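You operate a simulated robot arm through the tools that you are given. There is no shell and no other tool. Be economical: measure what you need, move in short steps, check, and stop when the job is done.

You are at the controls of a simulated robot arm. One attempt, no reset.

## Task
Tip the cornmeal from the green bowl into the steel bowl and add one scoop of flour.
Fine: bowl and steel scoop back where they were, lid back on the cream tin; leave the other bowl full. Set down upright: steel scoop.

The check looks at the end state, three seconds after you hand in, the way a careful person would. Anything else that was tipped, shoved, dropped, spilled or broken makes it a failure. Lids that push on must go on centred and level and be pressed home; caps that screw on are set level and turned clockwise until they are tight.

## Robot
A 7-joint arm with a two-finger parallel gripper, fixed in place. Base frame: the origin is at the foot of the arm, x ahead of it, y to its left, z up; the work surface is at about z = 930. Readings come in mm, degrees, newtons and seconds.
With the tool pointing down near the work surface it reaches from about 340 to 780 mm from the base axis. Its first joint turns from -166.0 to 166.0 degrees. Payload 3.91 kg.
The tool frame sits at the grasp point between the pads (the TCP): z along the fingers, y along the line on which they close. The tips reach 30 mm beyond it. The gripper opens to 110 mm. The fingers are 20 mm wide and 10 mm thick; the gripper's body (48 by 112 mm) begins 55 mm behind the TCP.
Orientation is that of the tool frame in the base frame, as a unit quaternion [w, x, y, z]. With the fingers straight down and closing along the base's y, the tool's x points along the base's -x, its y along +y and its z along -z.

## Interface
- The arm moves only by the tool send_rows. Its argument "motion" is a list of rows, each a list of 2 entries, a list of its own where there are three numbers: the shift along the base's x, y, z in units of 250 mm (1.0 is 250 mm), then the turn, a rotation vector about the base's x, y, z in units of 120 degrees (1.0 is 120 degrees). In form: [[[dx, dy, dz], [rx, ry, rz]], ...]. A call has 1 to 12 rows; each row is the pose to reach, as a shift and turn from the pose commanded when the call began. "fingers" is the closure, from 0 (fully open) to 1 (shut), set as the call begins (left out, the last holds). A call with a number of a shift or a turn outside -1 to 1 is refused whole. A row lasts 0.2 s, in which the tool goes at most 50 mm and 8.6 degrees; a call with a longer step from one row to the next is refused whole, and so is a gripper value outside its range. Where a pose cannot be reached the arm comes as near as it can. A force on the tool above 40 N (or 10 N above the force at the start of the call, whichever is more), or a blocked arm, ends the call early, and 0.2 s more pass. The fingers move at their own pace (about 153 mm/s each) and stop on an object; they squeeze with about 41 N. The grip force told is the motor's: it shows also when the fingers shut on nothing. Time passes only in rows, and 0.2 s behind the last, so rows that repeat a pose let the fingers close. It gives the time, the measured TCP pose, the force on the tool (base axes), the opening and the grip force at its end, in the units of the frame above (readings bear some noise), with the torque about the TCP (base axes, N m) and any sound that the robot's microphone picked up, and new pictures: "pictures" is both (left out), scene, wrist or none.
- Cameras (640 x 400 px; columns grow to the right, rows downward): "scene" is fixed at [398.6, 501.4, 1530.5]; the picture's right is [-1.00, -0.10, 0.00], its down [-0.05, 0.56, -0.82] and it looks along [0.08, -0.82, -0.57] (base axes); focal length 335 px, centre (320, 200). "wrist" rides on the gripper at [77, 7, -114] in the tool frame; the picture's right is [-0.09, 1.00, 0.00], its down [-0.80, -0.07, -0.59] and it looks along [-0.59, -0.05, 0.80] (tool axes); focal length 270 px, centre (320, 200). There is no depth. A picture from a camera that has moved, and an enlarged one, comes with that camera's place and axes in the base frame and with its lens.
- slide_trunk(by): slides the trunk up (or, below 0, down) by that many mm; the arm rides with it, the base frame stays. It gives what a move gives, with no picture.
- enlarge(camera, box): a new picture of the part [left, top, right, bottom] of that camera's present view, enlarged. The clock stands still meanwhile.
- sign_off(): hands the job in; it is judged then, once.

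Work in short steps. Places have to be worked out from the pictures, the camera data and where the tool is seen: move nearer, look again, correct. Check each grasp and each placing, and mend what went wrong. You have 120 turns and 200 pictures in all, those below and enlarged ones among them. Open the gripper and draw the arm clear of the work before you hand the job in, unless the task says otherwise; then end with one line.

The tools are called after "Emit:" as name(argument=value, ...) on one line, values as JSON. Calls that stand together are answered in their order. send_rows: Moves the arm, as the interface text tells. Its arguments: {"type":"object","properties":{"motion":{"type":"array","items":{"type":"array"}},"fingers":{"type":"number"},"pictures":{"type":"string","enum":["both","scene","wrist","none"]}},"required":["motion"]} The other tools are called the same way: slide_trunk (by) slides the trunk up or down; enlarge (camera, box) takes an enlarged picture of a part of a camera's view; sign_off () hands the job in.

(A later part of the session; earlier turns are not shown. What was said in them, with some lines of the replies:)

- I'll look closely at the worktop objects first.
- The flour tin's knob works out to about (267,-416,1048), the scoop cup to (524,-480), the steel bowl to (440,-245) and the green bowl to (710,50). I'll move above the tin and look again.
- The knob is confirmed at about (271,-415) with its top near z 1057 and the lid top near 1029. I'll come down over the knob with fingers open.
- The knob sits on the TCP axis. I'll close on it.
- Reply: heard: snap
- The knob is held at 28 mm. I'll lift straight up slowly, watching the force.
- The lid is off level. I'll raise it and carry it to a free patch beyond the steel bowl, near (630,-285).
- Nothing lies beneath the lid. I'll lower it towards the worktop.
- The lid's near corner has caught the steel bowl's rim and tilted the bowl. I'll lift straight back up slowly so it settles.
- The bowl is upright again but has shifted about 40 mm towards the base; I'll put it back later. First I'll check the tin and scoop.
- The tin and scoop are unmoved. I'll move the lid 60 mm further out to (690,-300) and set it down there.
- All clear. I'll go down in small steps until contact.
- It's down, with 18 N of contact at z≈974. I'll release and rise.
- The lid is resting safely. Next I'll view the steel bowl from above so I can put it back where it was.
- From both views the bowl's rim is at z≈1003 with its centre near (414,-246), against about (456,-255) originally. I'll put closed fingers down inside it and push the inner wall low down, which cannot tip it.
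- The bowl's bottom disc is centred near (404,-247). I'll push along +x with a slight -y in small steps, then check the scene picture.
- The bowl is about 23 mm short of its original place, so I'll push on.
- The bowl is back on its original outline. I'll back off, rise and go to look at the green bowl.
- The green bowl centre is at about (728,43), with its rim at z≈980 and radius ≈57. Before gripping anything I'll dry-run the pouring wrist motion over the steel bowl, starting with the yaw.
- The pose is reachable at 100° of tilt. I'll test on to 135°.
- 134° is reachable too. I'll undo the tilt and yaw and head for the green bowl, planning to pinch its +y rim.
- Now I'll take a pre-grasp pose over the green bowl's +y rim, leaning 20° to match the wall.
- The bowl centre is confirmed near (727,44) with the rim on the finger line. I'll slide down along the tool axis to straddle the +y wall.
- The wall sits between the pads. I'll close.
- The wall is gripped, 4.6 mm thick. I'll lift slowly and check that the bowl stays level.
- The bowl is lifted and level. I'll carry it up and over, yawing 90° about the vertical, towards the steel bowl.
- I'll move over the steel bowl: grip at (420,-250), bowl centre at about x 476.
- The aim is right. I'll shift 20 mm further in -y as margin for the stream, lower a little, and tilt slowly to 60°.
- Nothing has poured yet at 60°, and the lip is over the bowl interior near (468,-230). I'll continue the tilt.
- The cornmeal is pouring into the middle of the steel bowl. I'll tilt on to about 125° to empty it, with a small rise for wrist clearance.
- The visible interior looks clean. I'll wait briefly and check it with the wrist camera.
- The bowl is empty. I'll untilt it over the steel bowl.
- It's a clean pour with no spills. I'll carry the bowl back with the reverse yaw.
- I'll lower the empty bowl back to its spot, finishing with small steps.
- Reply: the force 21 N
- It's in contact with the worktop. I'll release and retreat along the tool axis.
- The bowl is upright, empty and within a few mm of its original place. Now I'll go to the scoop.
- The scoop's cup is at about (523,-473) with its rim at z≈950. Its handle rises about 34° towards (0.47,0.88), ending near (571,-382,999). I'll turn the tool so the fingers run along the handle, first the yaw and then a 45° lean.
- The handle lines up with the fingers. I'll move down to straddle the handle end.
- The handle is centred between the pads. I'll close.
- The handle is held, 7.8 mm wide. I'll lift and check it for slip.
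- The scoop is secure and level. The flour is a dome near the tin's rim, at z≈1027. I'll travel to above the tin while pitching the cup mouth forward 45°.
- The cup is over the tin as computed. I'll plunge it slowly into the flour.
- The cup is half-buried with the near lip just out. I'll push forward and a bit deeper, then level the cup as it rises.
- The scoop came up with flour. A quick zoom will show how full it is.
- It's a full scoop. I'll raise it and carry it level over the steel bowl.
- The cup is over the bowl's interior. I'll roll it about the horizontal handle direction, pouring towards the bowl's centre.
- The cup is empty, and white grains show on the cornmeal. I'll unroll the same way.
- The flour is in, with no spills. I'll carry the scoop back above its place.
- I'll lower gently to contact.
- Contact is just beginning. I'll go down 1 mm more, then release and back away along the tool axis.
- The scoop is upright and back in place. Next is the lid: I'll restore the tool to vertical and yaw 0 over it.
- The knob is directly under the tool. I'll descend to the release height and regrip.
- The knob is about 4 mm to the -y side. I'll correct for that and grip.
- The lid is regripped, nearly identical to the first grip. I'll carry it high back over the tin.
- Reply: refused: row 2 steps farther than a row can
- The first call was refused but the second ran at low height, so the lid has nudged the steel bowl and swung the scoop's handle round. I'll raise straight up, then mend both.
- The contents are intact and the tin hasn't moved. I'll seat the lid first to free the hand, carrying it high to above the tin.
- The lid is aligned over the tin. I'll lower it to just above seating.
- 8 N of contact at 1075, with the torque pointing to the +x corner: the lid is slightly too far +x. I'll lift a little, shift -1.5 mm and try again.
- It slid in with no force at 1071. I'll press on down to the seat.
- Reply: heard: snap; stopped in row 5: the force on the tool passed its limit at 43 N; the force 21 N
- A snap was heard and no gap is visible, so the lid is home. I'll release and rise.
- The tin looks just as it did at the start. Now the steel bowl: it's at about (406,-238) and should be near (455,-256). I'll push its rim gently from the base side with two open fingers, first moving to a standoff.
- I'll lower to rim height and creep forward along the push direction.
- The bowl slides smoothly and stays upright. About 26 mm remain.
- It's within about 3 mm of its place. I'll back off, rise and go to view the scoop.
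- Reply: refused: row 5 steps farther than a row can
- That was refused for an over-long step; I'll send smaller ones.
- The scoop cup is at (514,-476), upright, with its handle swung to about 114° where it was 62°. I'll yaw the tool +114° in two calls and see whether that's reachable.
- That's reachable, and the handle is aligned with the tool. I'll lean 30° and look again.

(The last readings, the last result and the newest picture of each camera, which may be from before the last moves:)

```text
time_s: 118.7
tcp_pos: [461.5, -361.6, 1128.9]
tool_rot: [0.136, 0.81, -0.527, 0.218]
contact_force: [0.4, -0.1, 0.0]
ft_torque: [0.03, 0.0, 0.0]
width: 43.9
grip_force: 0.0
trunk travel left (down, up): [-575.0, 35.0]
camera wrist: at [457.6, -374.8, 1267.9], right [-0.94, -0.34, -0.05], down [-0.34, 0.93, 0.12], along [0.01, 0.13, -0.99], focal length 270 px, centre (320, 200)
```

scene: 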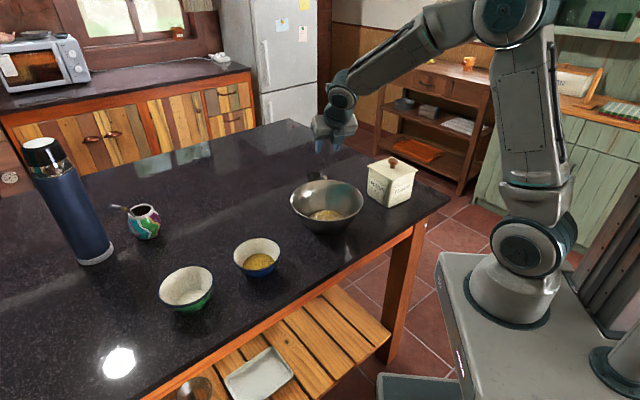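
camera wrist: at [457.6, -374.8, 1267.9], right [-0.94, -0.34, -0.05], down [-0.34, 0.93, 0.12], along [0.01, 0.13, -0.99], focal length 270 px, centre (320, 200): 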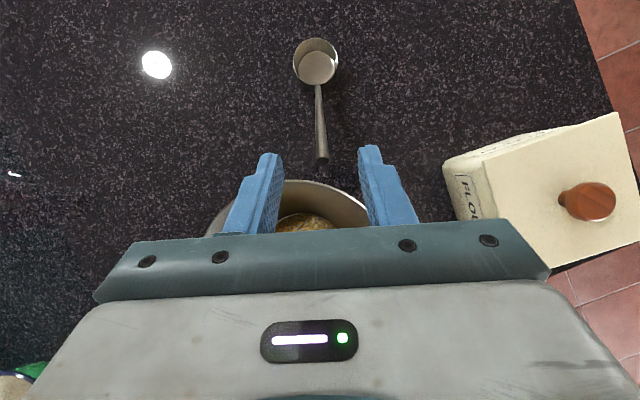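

The handle end is at (472,-379,999). I'll approach along the tool axis to straddle it, keeping clear of the bowl's rim.

Emit:
send_rows(motion=[[[0.008, -0.01, -0.13], [0, 0, 0]], [[0.016, -0.02, -0.26], [0, 0, 0]], [[0.025, -0.032, -0.388], [0, 0, 0]], [[0.045, -0.078, -0.475], [0, 0, 0]], [[0.058, -0.106, -0.53], [0, 0, 0]], [[0.066, -0.123, -0.56], [0, 0, 0]]], pictures="both")

Emit:
enlarge(camera="wrist", box=[220, 20, 420, 240])

```text
time_s: 120.1
tcp_pos: [476.4, -393.5, 988.7]
tool_rot: [0.136, 0.811, -0.526, 0.218]
contact_force: [-0.3, 0.1, 1.1]
ft_torque: [0.01, -0.02, -0.03]
width: 43.9
grip_force: 0.0
trunk travel left (down, up): [-575.0, 35.0]
camera wrist: at [474.4, -405.3, 1127.9], right [-0.94, -0.34, -0.05], down [-0.34, 0.93, 0.12], along [0.01, 0.13, -0.99], focal length 270 px, centre (320, 200)
```

scene: 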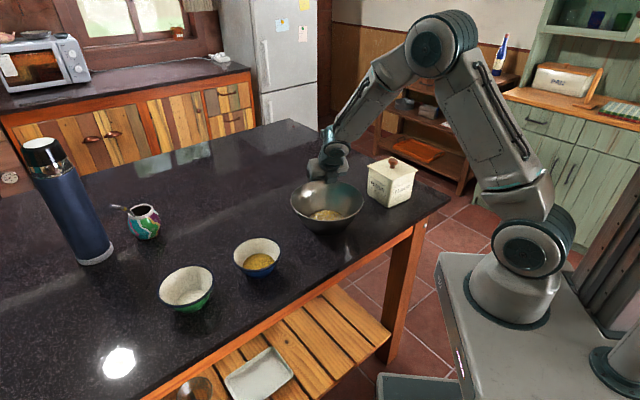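
wrist: 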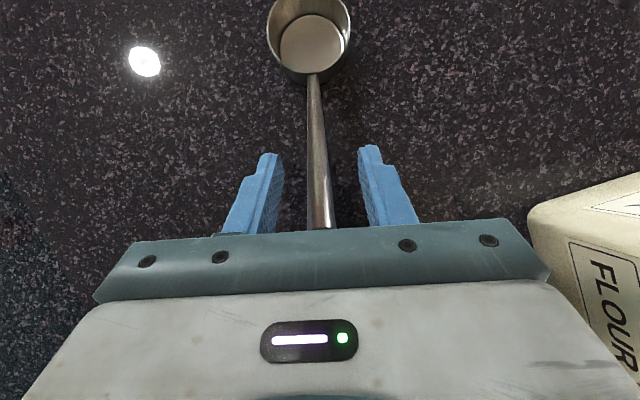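

```text
1.82 times, centred on (320, 130) of wrist
camera zoom: at [474.4, -405.3, 1127.9], right [-0.94, -0.34, -0.05], down [-0.34, 0.93, 0.12], along [0.01, 0.13, -0.99], focal length 491 px, centre (320, 327)
```

zoom: 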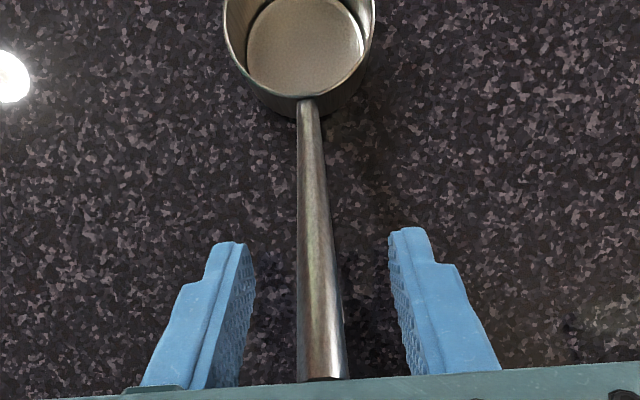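

I'll close on the handle and lift a little.

Emit:
send_rows(motion=[[[0, 0, 0], [0, 0, 0]], [[0, 0, 0], [0, 0, 0]], [[0, 0, 0], [0, 0, 0]], [[0, 0, 0.04], [0, 0, 0]], [[0, 0, 0.12], [0, 0, 0]], [[0, 0, 0.24], [0, 0, 0]]], fingers=1, pictures="both")

Emit:
enlarge(camera="scene", box=[260, 130, 380, 220])

```text
time_s: 121.5
tcp_pos: [476.2, -392.2, 1050.1]
tool_rot: [0.136, 0.811, -0.526, 0.218]
contact_force: [-0.9, 0.8, -0.5]
ft_torque: [0.06, 0.0, -0.02]
width: 7.5
grip_force: 40.7
trunk travel left (down, up): [-575.0, 35.0]
camera wrist: at [473.8, -405.2, 1188.5], right [-0.94, -0.34, -0.05], down [-0.34, 0.93, 0.12], along [0.01, 0.13, -0.99], focal length 270 px, centre (320, 200)
```

scene: 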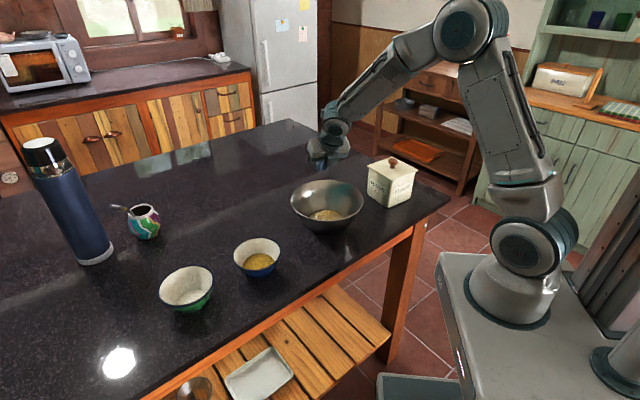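
wrist: 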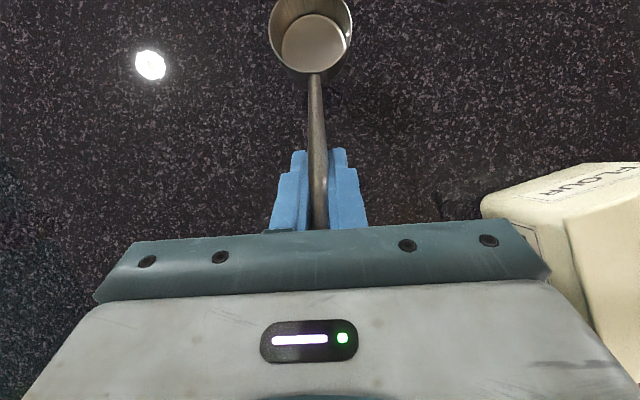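

```text
4.44 times, centred on (320, 175) of scene
camera zoom: at [398.6, 501.4, 1530.5], right [-1.0, -0.1, 0.0], down [-0.05, 0.56, -0.82], along [0.08, -0.82, -0.57], focal length 1488 px, centre (320, 311)
```

zoom: 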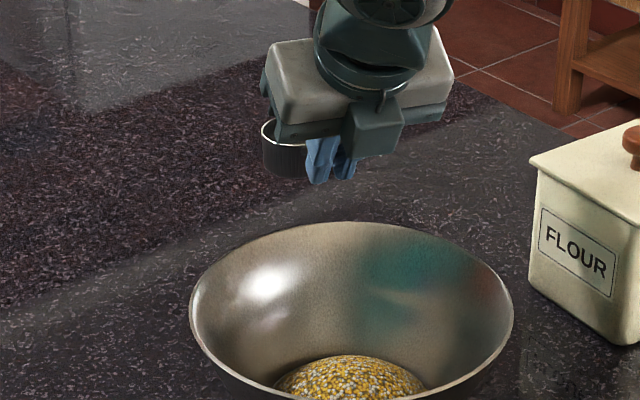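

It's held level. I'll yaw -52.5° about the cup, bringing the TCP to (561,-396.5).

Emit:
send_rows(motion=[[[0.03, 0.02, 0], [0, 0, -0.055]], [[0.08, 0.035, 0], [0, 0, -0.11]], [[0.13, 0.04, 0], [0, 0, -0.165]], [[0.18, 0.04, 0], [0, 0, -0.22]], [[0.22, 0.03, 0], [0, 0, -0.275]], [[0.27, 0.02, 0], [0, 0, -0.33]], [[0.31, 0.0, 0], [0, 0, -0.385]], [[0.34, -0.016, 0], [0, 0, -0.4375]], [[0.34, -0.016, 0], [0, 0, -0.4375]]], pictures="wrist")

Emit:
enlarge(camera="scene", box=[260, 130, 380, 220])

```text
time_s: 123.5
tcp_pos: [561.7, -396.7, 1049.0]
tool_rot: [-0.217, -0.494, 0.831, -0.134]
contact_force: [-0.6, -0.2, -1.1]
ft_torque: [0.05, -0.03, 0.01]
width: 7.5
grip_force: 40.6
trunk travel left (down, up): [-575.0, 35.0]
camera wrist: at [550.2, -402.1, 1187.7], right [-0.84, 0.54, -0.05], down [0.53, 0.84, 0.12], along [0.11, 0.07, -0.99], focal length 270 px, centre (320, 200)
```

wrist: 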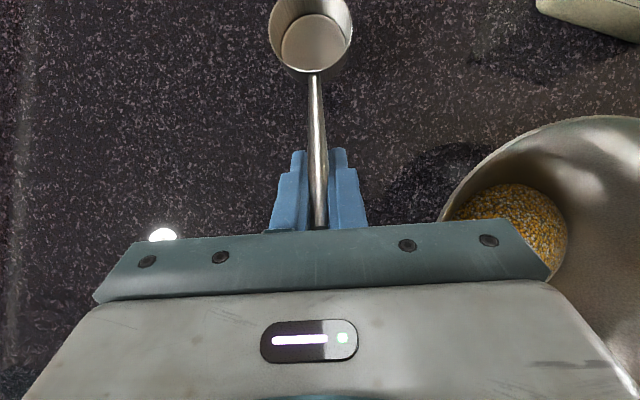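

```text
4.44 times, centred on (320, 175) of scene
camera zoom: at [398.6, 501.4, 1530.5], right [-1.0, -0.1, 0.0], down [-0.05, 0.56, -0.82], along [0.08, -0.82, -0.57], focal length 1488 px, centre (320, 311)
```

zoom: 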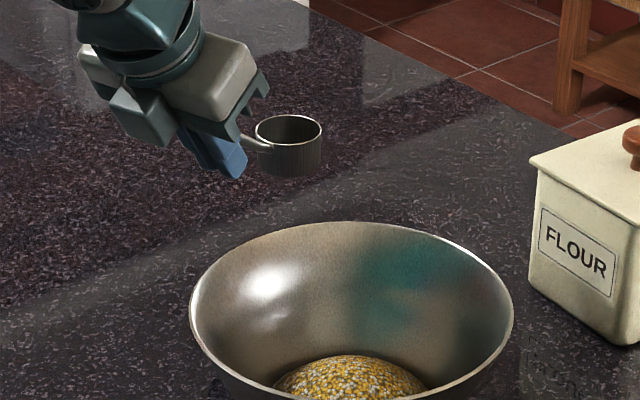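

The orientation is restored. I'll lower to the worktop.

Emit:
send_rows(motion=[[[0, 0, -0.1], [0, 0, 0]], [[0, 0, -0.18], [0, 0, 0]], [[0, 0, -0.22], [0, 0, 0]], [[0, 0, -0.23], [0, 0, 0]], [[0, 0, -0.236], [0, 0, 0]], [[0, 0, -0.24], [0, 0, 0]], [[0, 0, -0.244], [0, 0, 0]]], pictures="none")

Emit:
enlarge(camera="scene", box=[260, 130, 450, 250])

```text
time_s: 125.1
tcp_pos: [562.5, -397.3, 989.1]
tool_rot: [-0.219, -0.493, 0.831, -0.136]
contact_force: [-0.1, 1.0, 7.4]
ft_torque: [-0.57, 0.34, 0.03]
width: 7.4
grip_force: 40.7
trunk travel left (down, up): [-575.0, 35.0]
```

```text
3.33 times, centred on (355, 190) of scene
camera zoom: at [398.6, 501.4, 1530.5], right [-1.0, -0.1, 0.0], down [-0.05, 0.56, -0.82], along [0.08, -0.82, -0.57], focal length 1116 px, centre (203, 233)
```

zoom: 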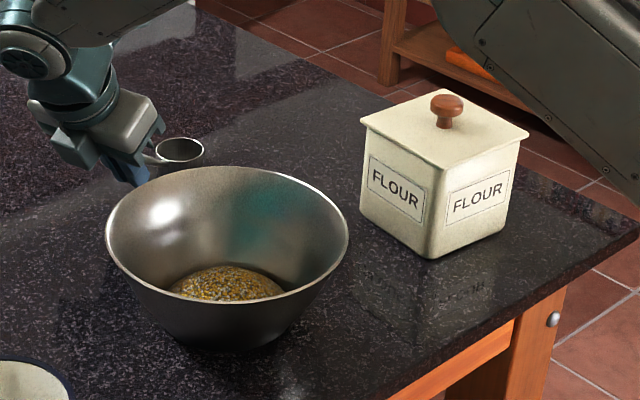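

It's in contact, with the cup within 3 mm of its original spot. I'll release and withdraw along the tool axis.

Emit:
send_rows(motion=[[[0, 0, 0.003], [0, 0, 0]], [[0, 0, 0.003], [0, 0, 0]], [[0.012, 0.022, 0.045], [0, 0, 0]], [[0.04, 0.08, 0.155], [0, 0, 0]], [[0.08, 0.15, 0.3], [0, 0, 0]], [[0.08, 0.15, 0.46], [0, 0, 0]], [[0.08, 0.15, 0.64], [0, 0, 0]]], fingers=0.5)

Emit:
enlarge(camera="scene", box=[260, 130, 450, 250])

```text
time_s: 126.7
tcp_pos: [579.7, -359.1, 1148.8]
tool_rot: [-0.219, -0.494, 0.83, -0.135]
contact_force: [0.0, -0.2, 0.1]
ft_torque: [-0.01, -0.03, -0.03]
width: 55.0
grip_force: 0.0
trunk travel left (down, up): [-575.0, 35.0]
camera wrist: at [569.2, -365.0, 1287.8], right [-0.84, 0.54, -0.05], down [0.53, 0.84, 0.12], along [0.11, 0.07, -0.99], focal length 270 px, centre (320, 200)
```

scene: 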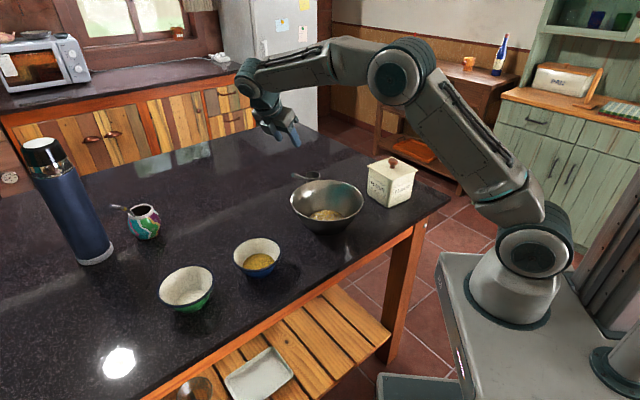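
wrist: 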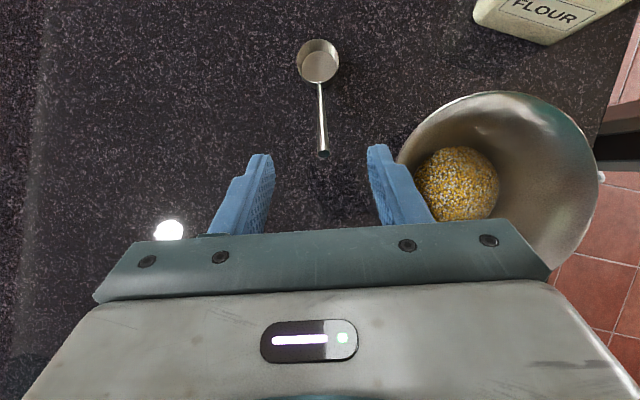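

```text
3.33 times, centred on (355, 190) of scene
camera zoom: at [398.6, 501.4, 1530.5], right [-1.0, -0.1, 0.0], down [-0.05, 0.56, -0.82], along [0.08, -0.82, -0.57], focal length 1116 px, centre (203, 233)
```

zoom: 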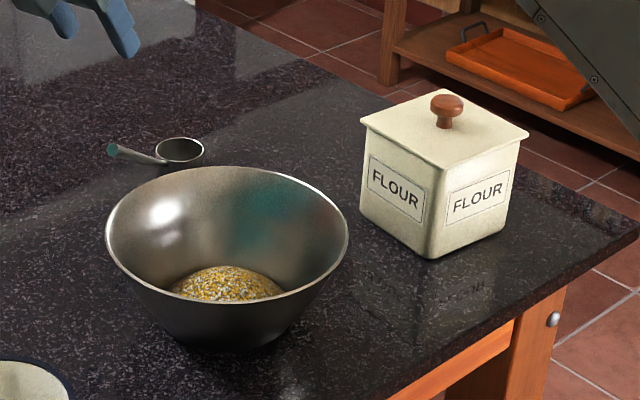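

Everything now matches the starting layout. I'll raise the arm and draw it clear.

Emit:
send_rows(motion=[[[0, 0, 0.15], [0, 0, 0]], [[0, 0, 0.3], [0.055, -0.029, 0]], [[-0.06, 0, 0.44], [0.11, -0.058, 0]], [[-0.2, 0.02, 0.5], [0.165, -0.088, 0]], [[-0.36, 0.04, 0.5], [0.2207, -0.117, 0]], [[-0.54, 0.06, 0.5], [0.2207, -0.117, 0]], [[-0.72, 0.08, 0.5], [0.2207, -0.117, 0]], [[-0.88, 0.1, 0.5], [0.2207, -0.117, 0]], [[-1.0, 0.12, 0.5], [0.2207, -0.117, 0]]], fingers=0)

Emit:
enlarge(camera="scene", box=[100, 150, 450, 320])

```text
time_s: 128.7
tcp_pos: [331.5, -327.7, 1272.9]
tool_rot: [0.003, -0.511, 0.859, 0.0]
contact_force: [0.7, -0.1, 0.1]
ft_torque: [0.01, 0.02, 0.02]
width: 110.0
grip_force: 0.1
trunk travel left (down, up): [-575.0, 35.0]
camera wrist: at [288.1, -392.7, 1388.3], right [-0.83, 0.55, 0.0], down [0.44, 0.67, 0.6], along [0.33, 0.5, -0.8], focal length 270 px, centre (320, 200)
```

scene: 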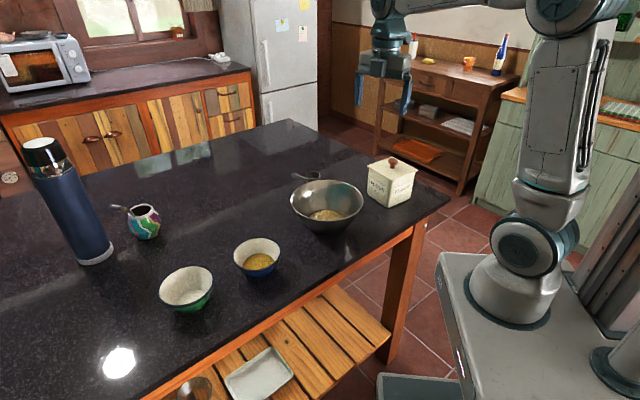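
wrist: 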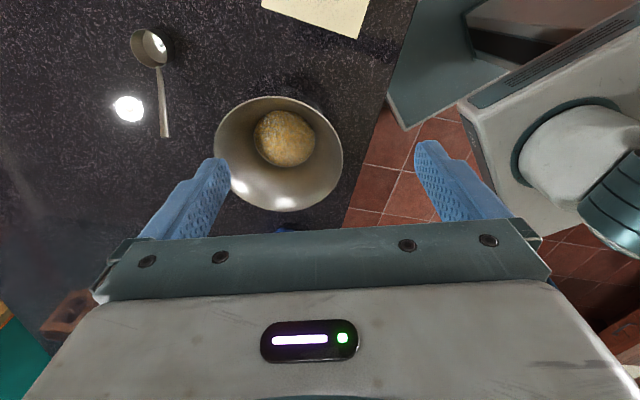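

```text
1.83 times, centred on (275, 235) of scene
camera zoom: at [398.6, 501.4, 1530.5], right [-1.0, -0.1, 0.0], down [-0.05, 0.56, -0.82], along [0.08, -0.82, -0.57], focal length 612 px, centre (402, 136)
```

zoom: 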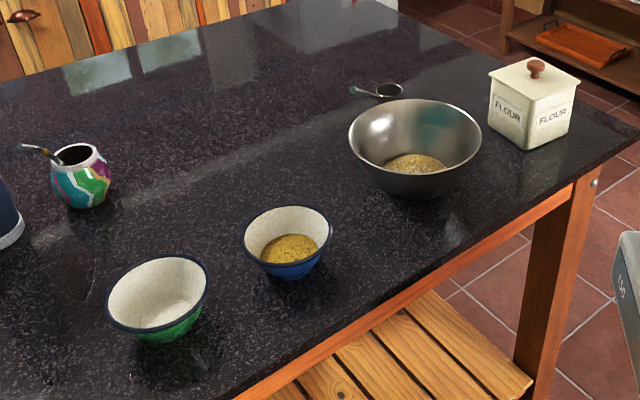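

The arm is clear and the gripper open. The cornmeal and flour are in the steel bowl, the blue bowl is still full, and the lid is on. I'm handing in.

Emit:
sign_off()

```text
The job is handed in.
```

I tipped the green bowl's cornmeal into the steel bowl, added one scoop of flour and handed the job in; along the way I bumped the steel bowl twice and swung the scoop's handle round once with the lid, spilled nothing, and put everything back to within about 3 mm (green bowl about 7 mm), with the tin lid snapped on and the blue bowl untouched.
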